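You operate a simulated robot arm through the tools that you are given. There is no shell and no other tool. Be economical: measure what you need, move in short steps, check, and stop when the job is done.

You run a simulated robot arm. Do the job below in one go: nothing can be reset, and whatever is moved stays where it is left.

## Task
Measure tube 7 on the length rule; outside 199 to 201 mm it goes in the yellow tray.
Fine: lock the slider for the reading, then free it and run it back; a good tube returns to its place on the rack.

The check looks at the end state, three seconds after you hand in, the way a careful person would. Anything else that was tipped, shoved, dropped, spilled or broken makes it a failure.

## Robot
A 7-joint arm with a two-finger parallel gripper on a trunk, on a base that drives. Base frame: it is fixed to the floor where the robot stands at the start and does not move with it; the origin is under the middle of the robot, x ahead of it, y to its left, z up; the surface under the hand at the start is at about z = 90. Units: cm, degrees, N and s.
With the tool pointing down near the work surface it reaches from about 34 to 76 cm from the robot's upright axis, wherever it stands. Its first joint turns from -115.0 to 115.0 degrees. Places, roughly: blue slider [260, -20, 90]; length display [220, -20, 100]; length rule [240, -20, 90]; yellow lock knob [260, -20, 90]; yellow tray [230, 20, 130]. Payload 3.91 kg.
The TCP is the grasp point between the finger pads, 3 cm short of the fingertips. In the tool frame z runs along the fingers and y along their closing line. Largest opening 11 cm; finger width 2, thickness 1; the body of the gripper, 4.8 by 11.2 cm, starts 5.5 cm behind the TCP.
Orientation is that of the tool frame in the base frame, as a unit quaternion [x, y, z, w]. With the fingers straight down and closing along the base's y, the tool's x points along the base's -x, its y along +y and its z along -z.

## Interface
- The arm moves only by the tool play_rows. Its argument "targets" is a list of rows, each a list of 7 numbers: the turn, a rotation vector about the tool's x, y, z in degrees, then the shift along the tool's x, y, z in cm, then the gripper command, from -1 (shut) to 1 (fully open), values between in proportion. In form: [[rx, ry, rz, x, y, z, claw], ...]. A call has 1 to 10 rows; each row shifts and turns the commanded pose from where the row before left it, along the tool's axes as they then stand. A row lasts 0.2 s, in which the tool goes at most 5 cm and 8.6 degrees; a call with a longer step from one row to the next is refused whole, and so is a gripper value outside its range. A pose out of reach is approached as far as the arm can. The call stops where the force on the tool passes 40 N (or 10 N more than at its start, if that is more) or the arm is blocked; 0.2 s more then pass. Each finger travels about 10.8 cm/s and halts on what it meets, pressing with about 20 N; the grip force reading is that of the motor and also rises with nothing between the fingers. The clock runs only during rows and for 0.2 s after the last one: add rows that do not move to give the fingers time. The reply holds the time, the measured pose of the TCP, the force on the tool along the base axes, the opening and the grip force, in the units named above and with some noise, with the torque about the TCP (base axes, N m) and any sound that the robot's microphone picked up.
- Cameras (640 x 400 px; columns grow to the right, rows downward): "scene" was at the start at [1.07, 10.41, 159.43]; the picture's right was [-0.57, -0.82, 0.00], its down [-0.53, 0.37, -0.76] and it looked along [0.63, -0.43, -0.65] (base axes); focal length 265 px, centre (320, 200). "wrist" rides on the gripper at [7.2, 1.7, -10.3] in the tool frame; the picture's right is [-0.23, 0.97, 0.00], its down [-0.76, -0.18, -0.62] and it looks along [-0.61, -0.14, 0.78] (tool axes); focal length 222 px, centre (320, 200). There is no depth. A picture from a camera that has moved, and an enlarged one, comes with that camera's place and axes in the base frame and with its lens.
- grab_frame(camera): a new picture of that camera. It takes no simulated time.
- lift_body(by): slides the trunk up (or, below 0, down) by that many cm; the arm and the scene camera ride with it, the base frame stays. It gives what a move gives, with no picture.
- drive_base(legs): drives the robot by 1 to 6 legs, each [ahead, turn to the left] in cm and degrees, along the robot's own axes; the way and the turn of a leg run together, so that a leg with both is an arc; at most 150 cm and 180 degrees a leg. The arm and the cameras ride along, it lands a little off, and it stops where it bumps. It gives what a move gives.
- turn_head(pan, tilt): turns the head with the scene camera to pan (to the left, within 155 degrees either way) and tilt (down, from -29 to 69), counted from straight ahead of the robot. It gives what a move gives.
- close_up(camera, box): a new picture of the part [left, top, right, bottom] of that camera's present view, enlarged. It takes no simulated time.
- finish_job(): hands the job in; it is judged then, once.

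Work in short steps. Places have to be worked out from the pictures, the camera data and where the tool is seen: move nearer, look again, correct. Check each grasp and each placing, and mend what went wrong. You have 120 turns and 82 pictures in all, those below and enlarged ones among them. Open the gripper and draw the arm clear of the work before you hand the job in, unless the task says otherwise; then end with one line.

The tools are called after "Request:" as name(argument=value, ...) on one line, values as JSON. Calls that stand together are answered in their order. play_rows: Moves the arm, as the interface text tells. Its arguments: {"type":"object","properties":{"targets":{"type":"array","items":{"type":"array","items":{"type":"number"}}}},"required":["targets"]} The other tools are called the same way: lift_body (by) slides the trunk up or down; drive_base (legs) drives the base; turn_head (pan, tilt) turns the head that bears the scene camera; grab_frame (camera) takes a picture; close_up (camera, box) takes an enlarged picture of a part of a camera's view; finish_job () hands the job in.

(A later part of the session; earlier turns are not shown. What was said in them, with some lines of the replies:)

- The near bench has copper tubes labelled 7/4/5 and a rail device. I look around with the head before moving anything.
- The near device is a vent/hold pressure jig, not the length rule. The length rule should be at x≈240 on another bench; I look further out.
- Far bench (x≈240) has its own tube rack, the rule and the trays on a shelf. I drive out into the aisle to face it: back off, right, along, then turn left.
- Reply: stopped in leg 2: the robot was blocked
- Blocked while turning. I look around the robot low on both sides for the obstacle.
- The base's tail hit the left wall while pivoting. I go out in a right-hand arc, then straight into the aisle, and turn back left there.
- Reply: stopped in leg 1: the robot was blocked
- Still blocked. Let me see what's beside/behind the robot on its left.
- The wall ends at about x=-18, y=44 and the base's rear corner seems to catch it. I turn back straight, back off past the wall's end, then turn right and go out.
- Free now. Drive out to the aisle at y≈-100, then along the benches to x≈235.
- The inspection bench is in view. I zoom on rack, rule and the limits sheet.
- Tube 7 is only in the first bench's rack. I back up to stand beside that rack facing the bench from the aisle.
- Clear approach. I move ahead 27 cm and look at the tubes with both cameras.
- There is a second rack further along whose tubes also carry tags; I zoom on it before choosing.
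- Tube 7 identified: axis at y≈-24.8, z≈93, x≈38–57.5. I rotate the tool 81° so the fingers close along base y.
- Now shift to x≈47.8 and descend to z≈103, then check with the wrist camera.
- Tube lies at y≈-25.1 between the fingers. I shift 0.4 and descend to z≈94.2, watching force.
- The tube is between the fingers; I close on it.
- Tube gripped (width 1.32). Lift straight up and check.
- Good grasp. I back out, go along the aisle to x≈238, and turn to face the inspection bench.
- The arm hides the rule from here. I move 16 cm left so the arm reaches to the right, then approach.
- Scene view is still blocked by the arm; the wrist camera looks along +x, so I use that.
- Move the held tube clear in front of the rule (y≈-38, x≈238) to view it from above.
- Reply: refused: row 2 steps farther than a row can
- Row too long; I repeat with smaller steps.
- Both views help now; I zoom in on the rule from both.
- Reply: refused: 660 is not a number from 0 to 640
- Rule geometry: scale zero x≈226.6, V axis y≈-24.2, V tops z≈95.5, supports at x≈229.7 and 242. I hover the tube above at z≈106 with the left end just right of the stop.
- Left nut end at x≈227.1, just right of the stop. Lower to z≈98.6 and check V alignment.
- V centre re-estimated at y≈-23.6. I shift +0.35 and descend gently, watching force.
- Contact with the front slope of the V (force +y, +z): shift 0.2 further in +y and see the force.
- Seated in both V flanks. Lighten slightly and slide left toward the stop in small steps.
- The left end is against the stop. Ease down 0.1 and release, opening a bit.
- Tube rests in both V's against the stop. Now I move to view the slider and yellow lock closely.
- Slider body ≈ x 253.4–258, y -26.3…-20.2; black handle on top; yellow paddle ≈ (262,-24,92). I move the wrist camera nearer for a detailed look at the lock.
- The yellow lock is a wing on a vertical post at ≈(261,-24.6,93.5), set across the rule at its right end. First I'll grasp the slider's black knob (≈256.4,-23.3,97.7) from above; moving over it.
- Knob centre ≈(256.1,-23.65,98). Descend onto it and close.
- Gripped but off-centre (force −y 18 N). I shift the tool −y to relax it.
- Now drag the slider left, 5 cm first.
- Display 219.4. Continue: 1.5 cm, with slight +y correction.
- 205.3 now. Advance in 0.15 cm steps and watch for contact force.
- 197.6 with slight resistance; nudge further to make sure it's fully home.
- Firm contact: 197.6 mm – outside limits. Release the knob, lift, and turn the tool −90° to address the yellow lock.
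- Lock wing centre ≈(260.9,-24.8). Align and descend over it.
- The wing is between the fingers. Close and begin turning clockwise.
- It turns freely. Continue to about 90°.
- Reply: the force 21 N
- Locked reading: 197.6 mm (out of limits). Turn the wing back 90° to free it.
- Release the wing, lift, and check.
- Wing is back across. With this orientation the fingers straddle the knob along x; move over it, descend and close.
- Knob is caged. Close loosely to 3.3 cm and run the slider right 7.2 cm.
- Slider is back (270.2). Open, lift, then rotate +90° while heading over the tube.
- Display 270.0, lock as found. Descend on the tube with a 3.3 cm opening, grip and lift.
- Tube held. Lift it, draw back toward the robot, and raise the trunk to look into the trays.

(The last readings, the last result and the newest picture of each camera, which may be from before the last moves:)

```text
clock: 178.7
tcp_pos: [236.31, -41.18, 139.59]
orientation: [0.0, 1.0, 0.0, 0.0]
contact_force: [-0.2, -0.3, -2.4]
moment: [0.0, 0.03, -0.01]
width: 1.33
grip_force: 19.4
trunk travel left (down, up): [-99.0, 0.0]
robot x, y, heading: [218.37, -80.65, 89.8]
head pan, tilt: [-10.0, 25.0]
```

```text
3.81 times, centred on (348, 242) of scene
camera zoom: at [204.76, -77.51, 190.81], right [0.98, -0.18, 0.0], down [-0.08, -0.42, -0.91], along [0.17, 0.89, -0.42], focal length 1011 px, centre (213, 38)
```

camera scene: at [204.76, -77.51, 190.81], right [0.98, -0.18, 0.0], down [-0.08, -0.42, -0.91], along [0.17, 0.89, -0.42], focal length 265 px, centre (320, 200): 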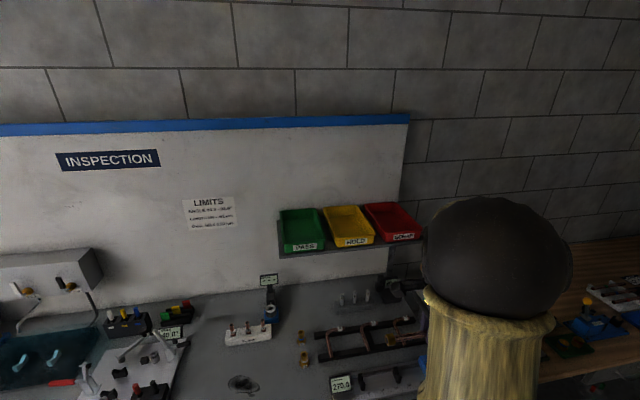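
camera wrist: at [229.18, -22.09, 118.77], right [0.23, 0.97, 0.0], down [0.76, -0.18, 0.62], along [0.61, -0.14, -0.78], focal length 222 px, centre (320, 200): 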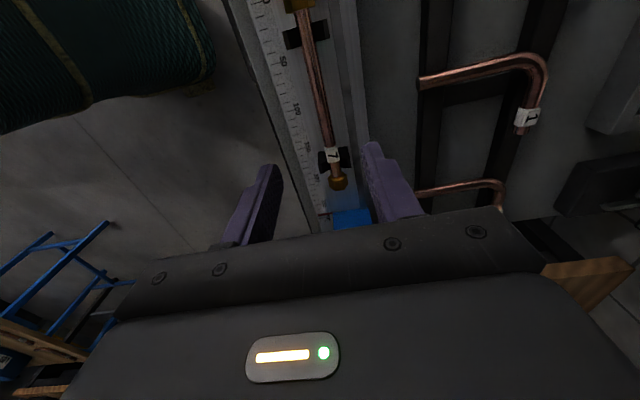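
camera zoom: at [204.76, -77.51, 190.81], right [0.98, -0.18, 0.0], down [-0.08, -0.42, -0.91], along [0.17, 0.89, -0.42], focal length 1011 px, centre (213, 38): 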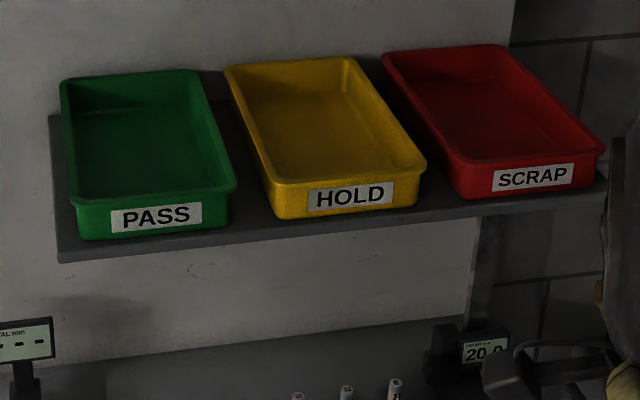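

HOLD tray: rim ≈ x 226.4–242.4, y 4.5–30, z 131–136, so the tube must lie along y at ≈(234.5,17.3). I need the base closer; I look down to check clearance to the bench.

Request:
turn_head(pan=0, tilt=65)

Request:
grab_frame(camera="scene")

```text
clock: 179.8
tcp_pos: [236.25, -41.23, 139.59]
orientation: [0.0, 1.0, 0.0, 0.0]
contact_force: [-0.6, -1.1, -1.0]
moment: [-0.01, -0.04, 0.01]
width: 1.33
grip_force: 20.0
trunk travel left (down, up): [-99.0, 0.0]
robot x, y, heading: [218.6, -80.56, 89.5]
head pan, tilt: [0.0, 65.0]
```

```text
14 pictures are left
camera scene: at [203.13, -80.5, 185.26], right [1.0, -0.01, 0.0], down [-0.01, -0.91, -0.42], along [0.0, 0.42, -0.91], focal length 265 px, centre (320, 200)
```

scene: 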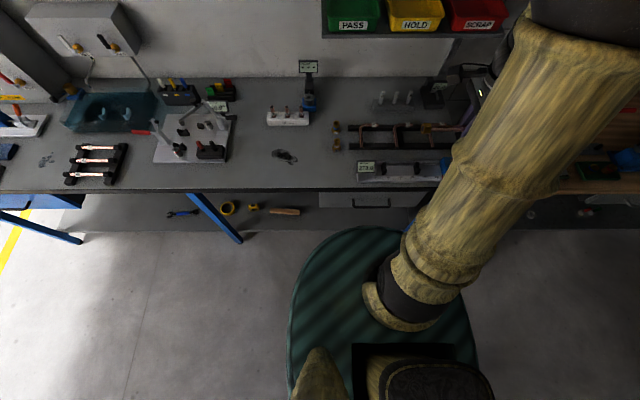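

The teal skirt is part of the torso; there is ~18 cm of room. I back off, shift right 16 cm and approach to y≈-65.

Request:
drive_base(legs=[[-20, 0], [0, -90], [15.5, 0], [0, 90.5], [35, 0]])

```text
clock: 196.0
tcp_pos: [250.68, -24.74, 139.59]
orientation: [-0.008, 1.0, 0.0, 0.0]
contact_force: [1.0, 0.4, -1.0]
moment: [-0.04, 0.01, 0.04]
width: 1.31
grip_force: 19.8
trunk travel left (down, up): [-99.0, 0.0]
robot x, y, heading: [233.51, -64.34, 90.4]
head pan, tilt: [0.0, 65.0]
```

Now rotate the tool −90° so the tube lies along y.

Request:
play_rows(targets=[[0, 0, -8.4, 0, 0, 0, -1], [0, 0, -8.4, 0, 0, 0, -1], [0, 0, -8.4, 0, 0, 0, -1], [0, 0, -8.4, 0, 0, 0, -1], [0, 0, -8.4, 0, 0, 0, -1], [0, 0, -8.4, 0, 0, 0, -1], [0, 0, -8.4, 0, 0, 0, -1], [0, 0, -8.4, 0, 0, 0, -1], [0, 0, -8.4, 0, 0, 0, -1], [0, 0, -8.4, 0, 0, 0, -1]])

Request:
play_rows(targets=[[0, 0, -5, 0, 0, 0, -1], [0, 0, 0, 0, 4, -2, -1], [0, 0, 0, 0, 4, -2, -1], [0, 0, 0, 0, 4, -2, -1], [0, 0, 0, 0, 4, 0, -1], [0, 0, 0, 0, 0, 0, -1]])

Request:
turn_head(pan=10, tilt=35)

Request:
grab_frame(camera="scene")

```text
clock: 198.2
tcp_pos: [250.85, -24.72, 139.41]
orientation: [-0.677, 0.736, 0.0, -0.001]
contact_force: [-0.4, 0.9, -1.3]
moment: [0.04, -0.01, -0.02]
width: 1.33
grip_force: 19.9
trunk travel left (down, up): [-99.0, 0.0]
robot x, y, heading: [233.59, -64.61, 90.1]
head pan, tilt: [0.0, 65.0]
```

```text
clock: 199.6
tcp_pos: [234.79, -24.92, 145.4]
orientation: [-0.706, 0.708, 0.001, -0.001]
contact_force: [0.4, -0.3, -0.8]
moment: [-0.02, 0.03, 0.0]
width: 1.3
grip_force: 20.2
trunk travel left (down, up): [-99.0, 0.0]
robot x, y, heading: [233.84, -64.41, 90.4]
head pan, tilt: [0.0, 65.0]
```

```text
clock: 200.5
tcp_pos: [234.61, -24.77, 145.47]
orientation: [0.707, -0.707, 0.0, 0.001]
contact_force: [-0.7, 0.1, -1.5]
moment: [0.0, -0.01, 0.02]
width: 1.38
grip_force: 20.1
trunk travel left (down, up): [-99.0, 0.0]
robot x, y, heading: [233.58, -64.72, 90.5]
head pan, tilt: [10.0, 35.0]
```

```text
13 pictures are left
camera scene: at [216.77, -61.93, 189.23], right [0.98, 0.18, 0.0], down [0.1, -0.57, -0.82], along [-0.15, 0.81, -0.57], focal length 265 px, centre (320, 200)
```

scene: 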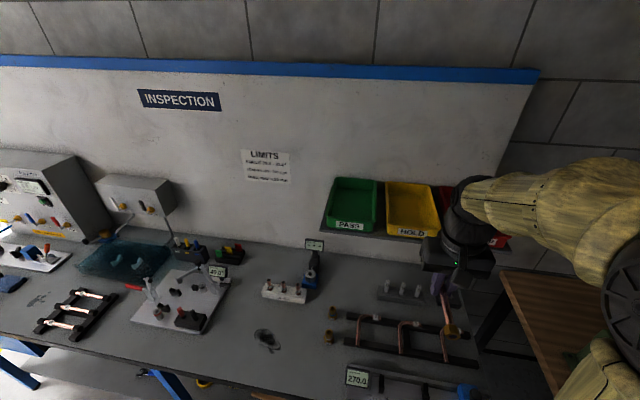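

Path is clear. Extend toward the tray at z≈145.

Request:
play_rows(targets=[[0, 0, 0, -4.5, 0, 0, -1], [0, 0, 0, -4.5, 0, 0, -1], [0, 0, 0, -4.5, 0, 0, -1], [0, 0, 0, -4.5, 0, 0, -1], [0, 0, 0, -4.5, 0, 0, -1], [0, 0, 0, -4.5, 0, 0, -1], [0, 0, 0, -4.5, 0, 0, -1], [0, 0, 0, -4, 0, 0, -1], [0, 0, 0, 0, 0, 0, -1]])

```text
clock: 202.5
tcp_pos: [234.56, 7.52, 144.69]
orientation: [0.708, -0.707, 0.0, 0.001]
contact_force: [0.5, -0.2, -1.1]
moment: [-0.04, -0.01, 0.02]
width: 1.32
grip_force: 19.9
out of reach, approached as far as the arm can: row 8
trunk travel left (down, up): [-99.0, 0.0]
robot x, y, heading: [233.42, -64.36, 90.5]
head pan, tilt: [10.0, 35.0]
```

Reach limit at 72 cm here. I edge the base 4 cm closer, carefully.

Request:
drive_base(legs=[[4, 0]])

```text
clock: 203.4
tcp_pos: [234.48, 11.58, 144.67]
orientation: [-0.706, 0.708, 0.001, -0.001]
contact_force: [0.5, 0.5, -1.3]
moment: [-0.07, 0.01, -0.01]
width: 1.32
grip_force: 20.3
trunk travel left (down, up): [-99.0, 0.0]
robot x, y, heading: [233.65, -60.93, 90.3]
head pan, tilt: [10.0, 35.0]
```

Lower to z≈139.5 (still above rim) and extend further.

Request:
play_rows(targets=[[0, 0, 0, 0, 0, 2.6, -1], [0, 0, 0, 0, 0, 2.6, -1], [0, 0, 0, -2, 0, 0, -1], [0, 0, 0, -2, 0, 0, -1], [0, 0, 0, -2, 0, 0, -1], [0, 0, 0, 0, 0, 0, -1]])

```text
clock: 204.8
tcp_pos: [233.93, 13.44, 138.78]
orientation: [-0.707, 0.707, 0.001, 0.0]
contact_force: [0.9, 0.2, -0.9]
moment: [0.0, 0.0, -0.04]
width: 1.3
grip_force: 19.7
out of reach, approached as far as the arm can: row 3, 4, 5
trunk travel left (down, up): [-99.0, 0.0]
robot x, y, heading: [233.53, -60.55, 90.3]
head pan, tilt: [10.0, 35.0]
```

Radius 74 here. Two more small base steps of 1.7 cm.

Request:
drive_base(legs=[[1.7, 0], [1.7, 0]])

Request:
close_up(camera="scene", box=[320, 150, 544, 290])

```text
clock: 206.0
tcp_pos: [234.05, 16.82, 138.71]
orientation: [-0.707, 0.708, 0.001, -0.001]
contact_force: [-0.5, 1.0, -1.3]
moment: [-0.01, 0.01, 0.02]
width: 1.29
grip_force: 20.4
trunk travel left (down, up): [-99.0, 0.0]
robot x, y, heading: [233.26, -57.27, 90.3]
head pan, tilt: [10.0, 35.0]
```

```text
2.86 times, centred on (432, 220) of scene
camera zoom: at [216.71, -54.61, 189.25], right [0.98, 0.18, 0.0], down [0.1, -0.56, -0.82], along [-0.14, 0.81, -0.57], focal length 758 px, centre (0, 143)
```

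zoom: 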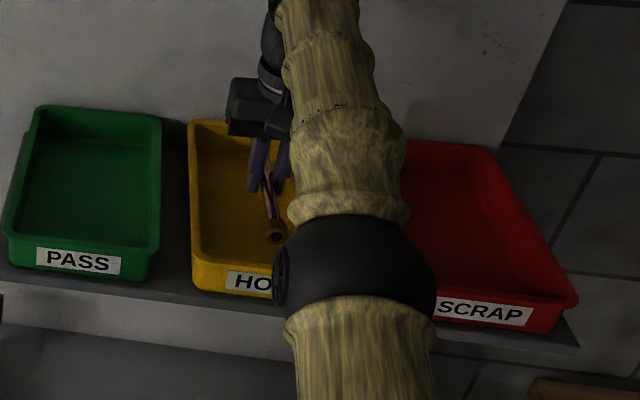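

The tube is over the tray. Descend with slight forward motion until just above the floor.

Request:
play_rows(targets=[[0, 0, 0, -0.6, 0, 0.8, -1], [0, 0, 0, -0.6, 0, 0.8, -1], [0, 0, 0, 0, 0, 0.8, -1], [0, 0, 0, 0, 0, 0.6, -1], [0, 0, 0, 0, 0, 0, -1]])

Request:
close_up(camera="scene", box=[370, 180, 466, 240])

```text
clock: 207.2
tcp_pos: [233.95, 17.24, 135.42]
orientation: [-0.706, 0.708, 0.002, 0.001]
contact_force: [-1.1, 0.1, -0.8]
moment: [0.01, 0.03, 0.0]
width: 1.35
grip_force: 20.0
out of reach, approached as far as the arm can: row 1, 2
trunk travel left (down, up): [-99.0, 0.0]
robot x, y, heading: [233.61, -57.23, 90.2]
head pan, tilt: [10.0, 35.0]
```

```text
6.67 times, centred on (418, 210) of scene
camera zoom: at [216.71, -54.47, 189.24], right [0.98, 0.18, 0.0], down [0.1, -0.56, -0.82], along [-0.14, 0.81, -0.57], focal length 1769 px, centre (-333, 133)
```

zoom: 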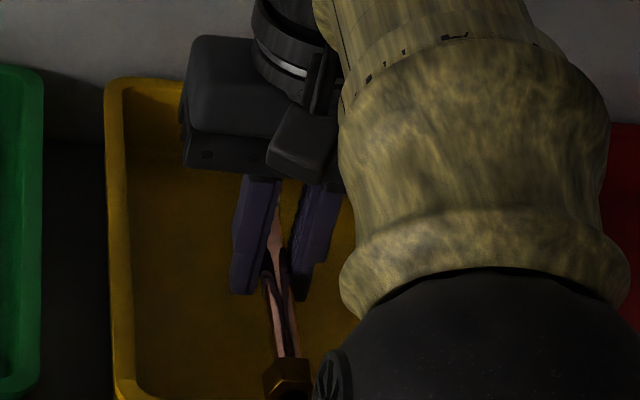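

Near end is inside the front wall. Lower further gently until touching.

Request:
play_rows(targets=[[0, 0, 0, 0, 0, 0.4, -1], [0, 0, 0, 0, 0, 0.4, -1], [0, 0, 0, 0, 0, 0.3, -1], [0, 0, 0, 0, 0, 0, -1]])

```text
clock: 208.2
tcp_pos: [233.98, 17.34, 134.34]
orientation: [-0.707, 0.707, 0.001, 0.0]
contact_force: [0.5, -0.4, -1.1]
moment: [-0.01, -0.01, 0.01]
width: 1.32
grip_force: 19.7
trunk travel left (down, up): [-99.0, 0.0]
robot x, y, heading: [233.4, -57.09, 90.1]
head pan, tilt: [10.0, 35.0]
```

Request:
play_rows(targets=[[0, 0, 0, 0, 0, 0.3, -1], [0, 0, 0, 0, 0, 0.3, -1], [0, 0, 0, 0, 0, 0, -1]])

```text
clock: 209.0
tcp_pos: [233.93, 17.33, 133.66]
orientation: [-0.707, 0.707, 0.001, 0.0]
contact_force: [0.2, 0.3, -1.9]
moment: [-0.03, -0.01, -0.06]
width: 1.3
grip_force: 19.7
trunk travel left (down, up): [-99.0, 0.0]
robot x, y, heading: [233.49, -56.79, 90.1]
head pan, tilt: [10.0, 35.0]
```

Request:
play_rows(targets=[[0, 0, 0, 0, 0, 0.25, -1], [0, 0, 0, 0, 0, 0.25, -1], [0, 0, 0, 0, 0, 0, -1]])

```text
clock: 209.8
tcp_pos: [234.06, 17.38, 133.33]
orientation: [-0.706, 0.708, 0.003, 0.001]
contact_force: [-0.4, 3.2, 8.2]
moment: [0.03, -0.07, 0.02]
width: 1.32
grip_force: 20.2
trunk travel left (down, up): [-99.0, 0.0]
robot x, y, heading: [233.1, -57.16, 90.4]
head pan, tilt: [10.0, 35.0]
```

Touched the floor. Ease up a hair, open, and lift straight out.

Request:
play_rows(targets=[[0, 0, 0, 0, 0, -0.2, -1], [0, 0, 0, 0, 0, 0, -0.7], [0, 0, 0, 0, 0, 0, -0.4], [0, 0, 0, 0, 0, 0, -0.4], [0, 0, 0, 0, 0, -2, -0.4], [0, 0, 0, 0, 0, -3, -0.4], [0, 0, 0, 1, 0, -3, -0.4], [0, 0, 0, 2, 0, -3, -0.4], [0, 0, 0, 0, 0, 0, -0.4]])

Request:
close_up(camera="scene", box=[320, 150, 544, 290])

```text
clock: 211.8
tcp_pos: [233.82, 14.05, 144.23]
orientation: [-0.706, 0.708, 0.0, -0.001]
contact_force: [-0.5, -0.2, -0.1]
moment: [-0.03, 0.0, 0.0]
width: 3.31
grip_force: 0.0
out of reach, approached as far as the arm can: row 6
trunk travel left (down, up): [-99.0, 0.0]
robot x, y, heading: [233.25, -57.1, 90.5]
head pan, tilt: [10.0, 35.0]
```

```text
2.86 times, centred on (432, 220) of scene
camera zoom: at [216.72, -54.29, 189.23], right [0.98, 0.18, 0.0], down [0.1, -0.57, -0.82], along [-0.14, 0.81, -0.57], focal length 758 px, centre (0, 143)
```

zoom: 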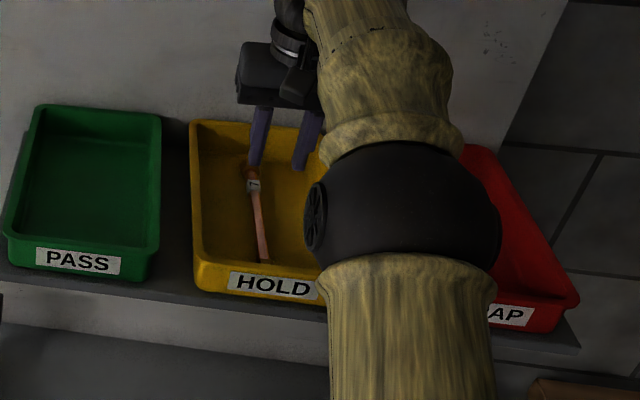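

Tube 7 lies flat in the yellow HOLD tray. Retract the arm and back off.

Request:
play_rows(targets=[[0, 0, 0, 4.5, 0, 0, -0.4], [0, 0, 0, 4.5, 0, 0, -0.4], [0, 0, 0, 4.5, 0, 0, -0.4], [0, 0, 0, 4.5, 0, 0, -0.4], [0, 0, 0, 4.5, 0, 0, -0.4], [0, 0, 0, 4.5, 0, 0, 0], [0, 0, 0, 4.5, 0, 0, 0.5], [0, 0, 0, 0, 0, 0, 1], [0, 0, 0, 0, 0, 0, 1]])

Request:
drive_base(legs=[[-35, 0]])

Request:
grab_frame(camera="scene")

```text
clock: 213.8
tcp_pos: [233.74, -17.81, 144.46]
orientation: [-0.706, 0.708, 0.001, -0.001]
contact_force: [-0.3, -1.1, 0.7]
moment: [0.02, 0.01, 0.0]
width: 10.97
grip_force: 0.0
trunk travel left (down, up): [-99.0, 0.0]
robot x, y, heading: [233.85, -57.01, 90.1]
head pan, tilt: [10.0, 35.0]
```

```text
clock: 216.4
tcp_pos: [234.14, -52.38, 144.4]
orientation: [-0.703, 0.711, 0.002, 0.0]
contact_force: [-0.1, 0.2, 0.5]
moment: [0.02, -0.02, -0.02]
width: 10.99
grip_force: 0.0
trunk travel left (down, up): [-99.0, 0.0]
robot x, y, heading: [233.34, -91.93, 89.6]
head pan, tilt: [10.0, 35.0]
```

```text
9 pictures are left
camera scene: at [216.69, -89.19, 189.24], right [0.99, 0.17, 0.0], down [0.1, -0.57, -0.82], along [-0.14, 0.81, -0.57], focal length 265 px, centre (320, 200)
```

scene: 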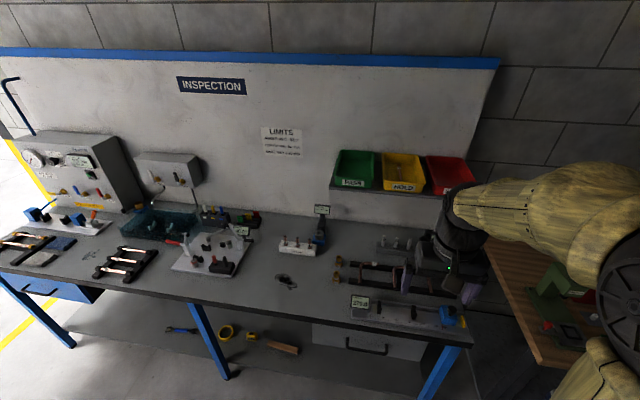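

Everything looks in order. One last check of the tray and the rule before handing in.

Request:
close_up(camera="scene", box=[330, 140, 490, 240])

Request:
close_up(camera="scene", box=[330, 250, 490, 350])

```text
4.00 times, centred on (410, 190) of scene
camera zoom: at [216.69, -89.19, 189.24], right [0.99, 0.17, 0.0], down [0.1, -0.57, -0.82], along [-0.14, 0.81, -0.57], focal length 1062 px, centre (-40, 240)
```

zoom: 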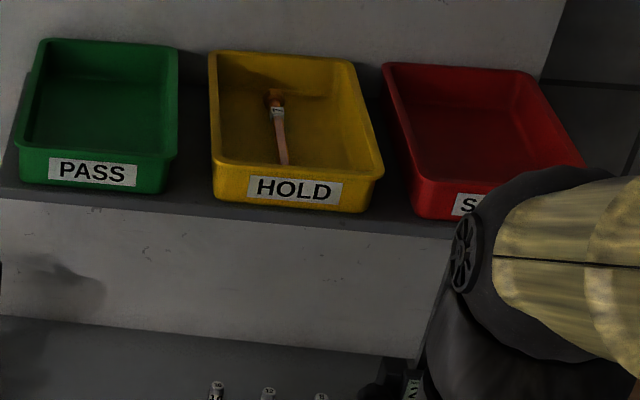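

```text
4.00 times, centred on (410, 300) of scene
camera zoom: at [216.69, -89.19, 189.24], right [0.99, 0.17, 0.0], down [0.1, -0.57, -0.82], along [-0.14, 0.81, -0.57], focal length 1062 px, centre (-40, -200)
```

zoom: 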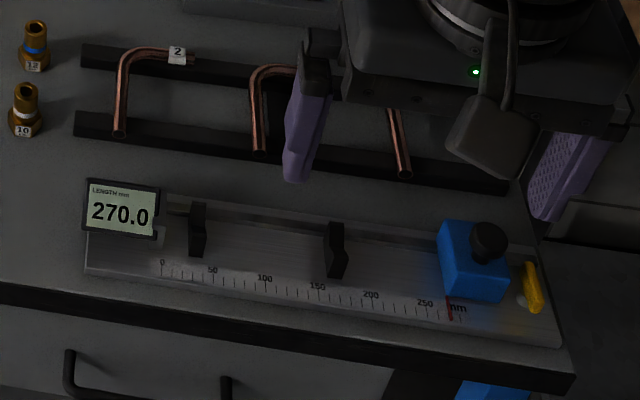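

The tube is in the HOLD tray, the slider is run back to 270.0, the lock is free, and the gripper is open and clear. I'm handing in.

Request:
finish_job()

```text
The job is handed in.
```

Tube 7 measured 197.6 mm with the slider locked, outside 199–201 mm, so I put it in the yellow (HOLD) tray; the slider is unlocked and run back to 270.0.
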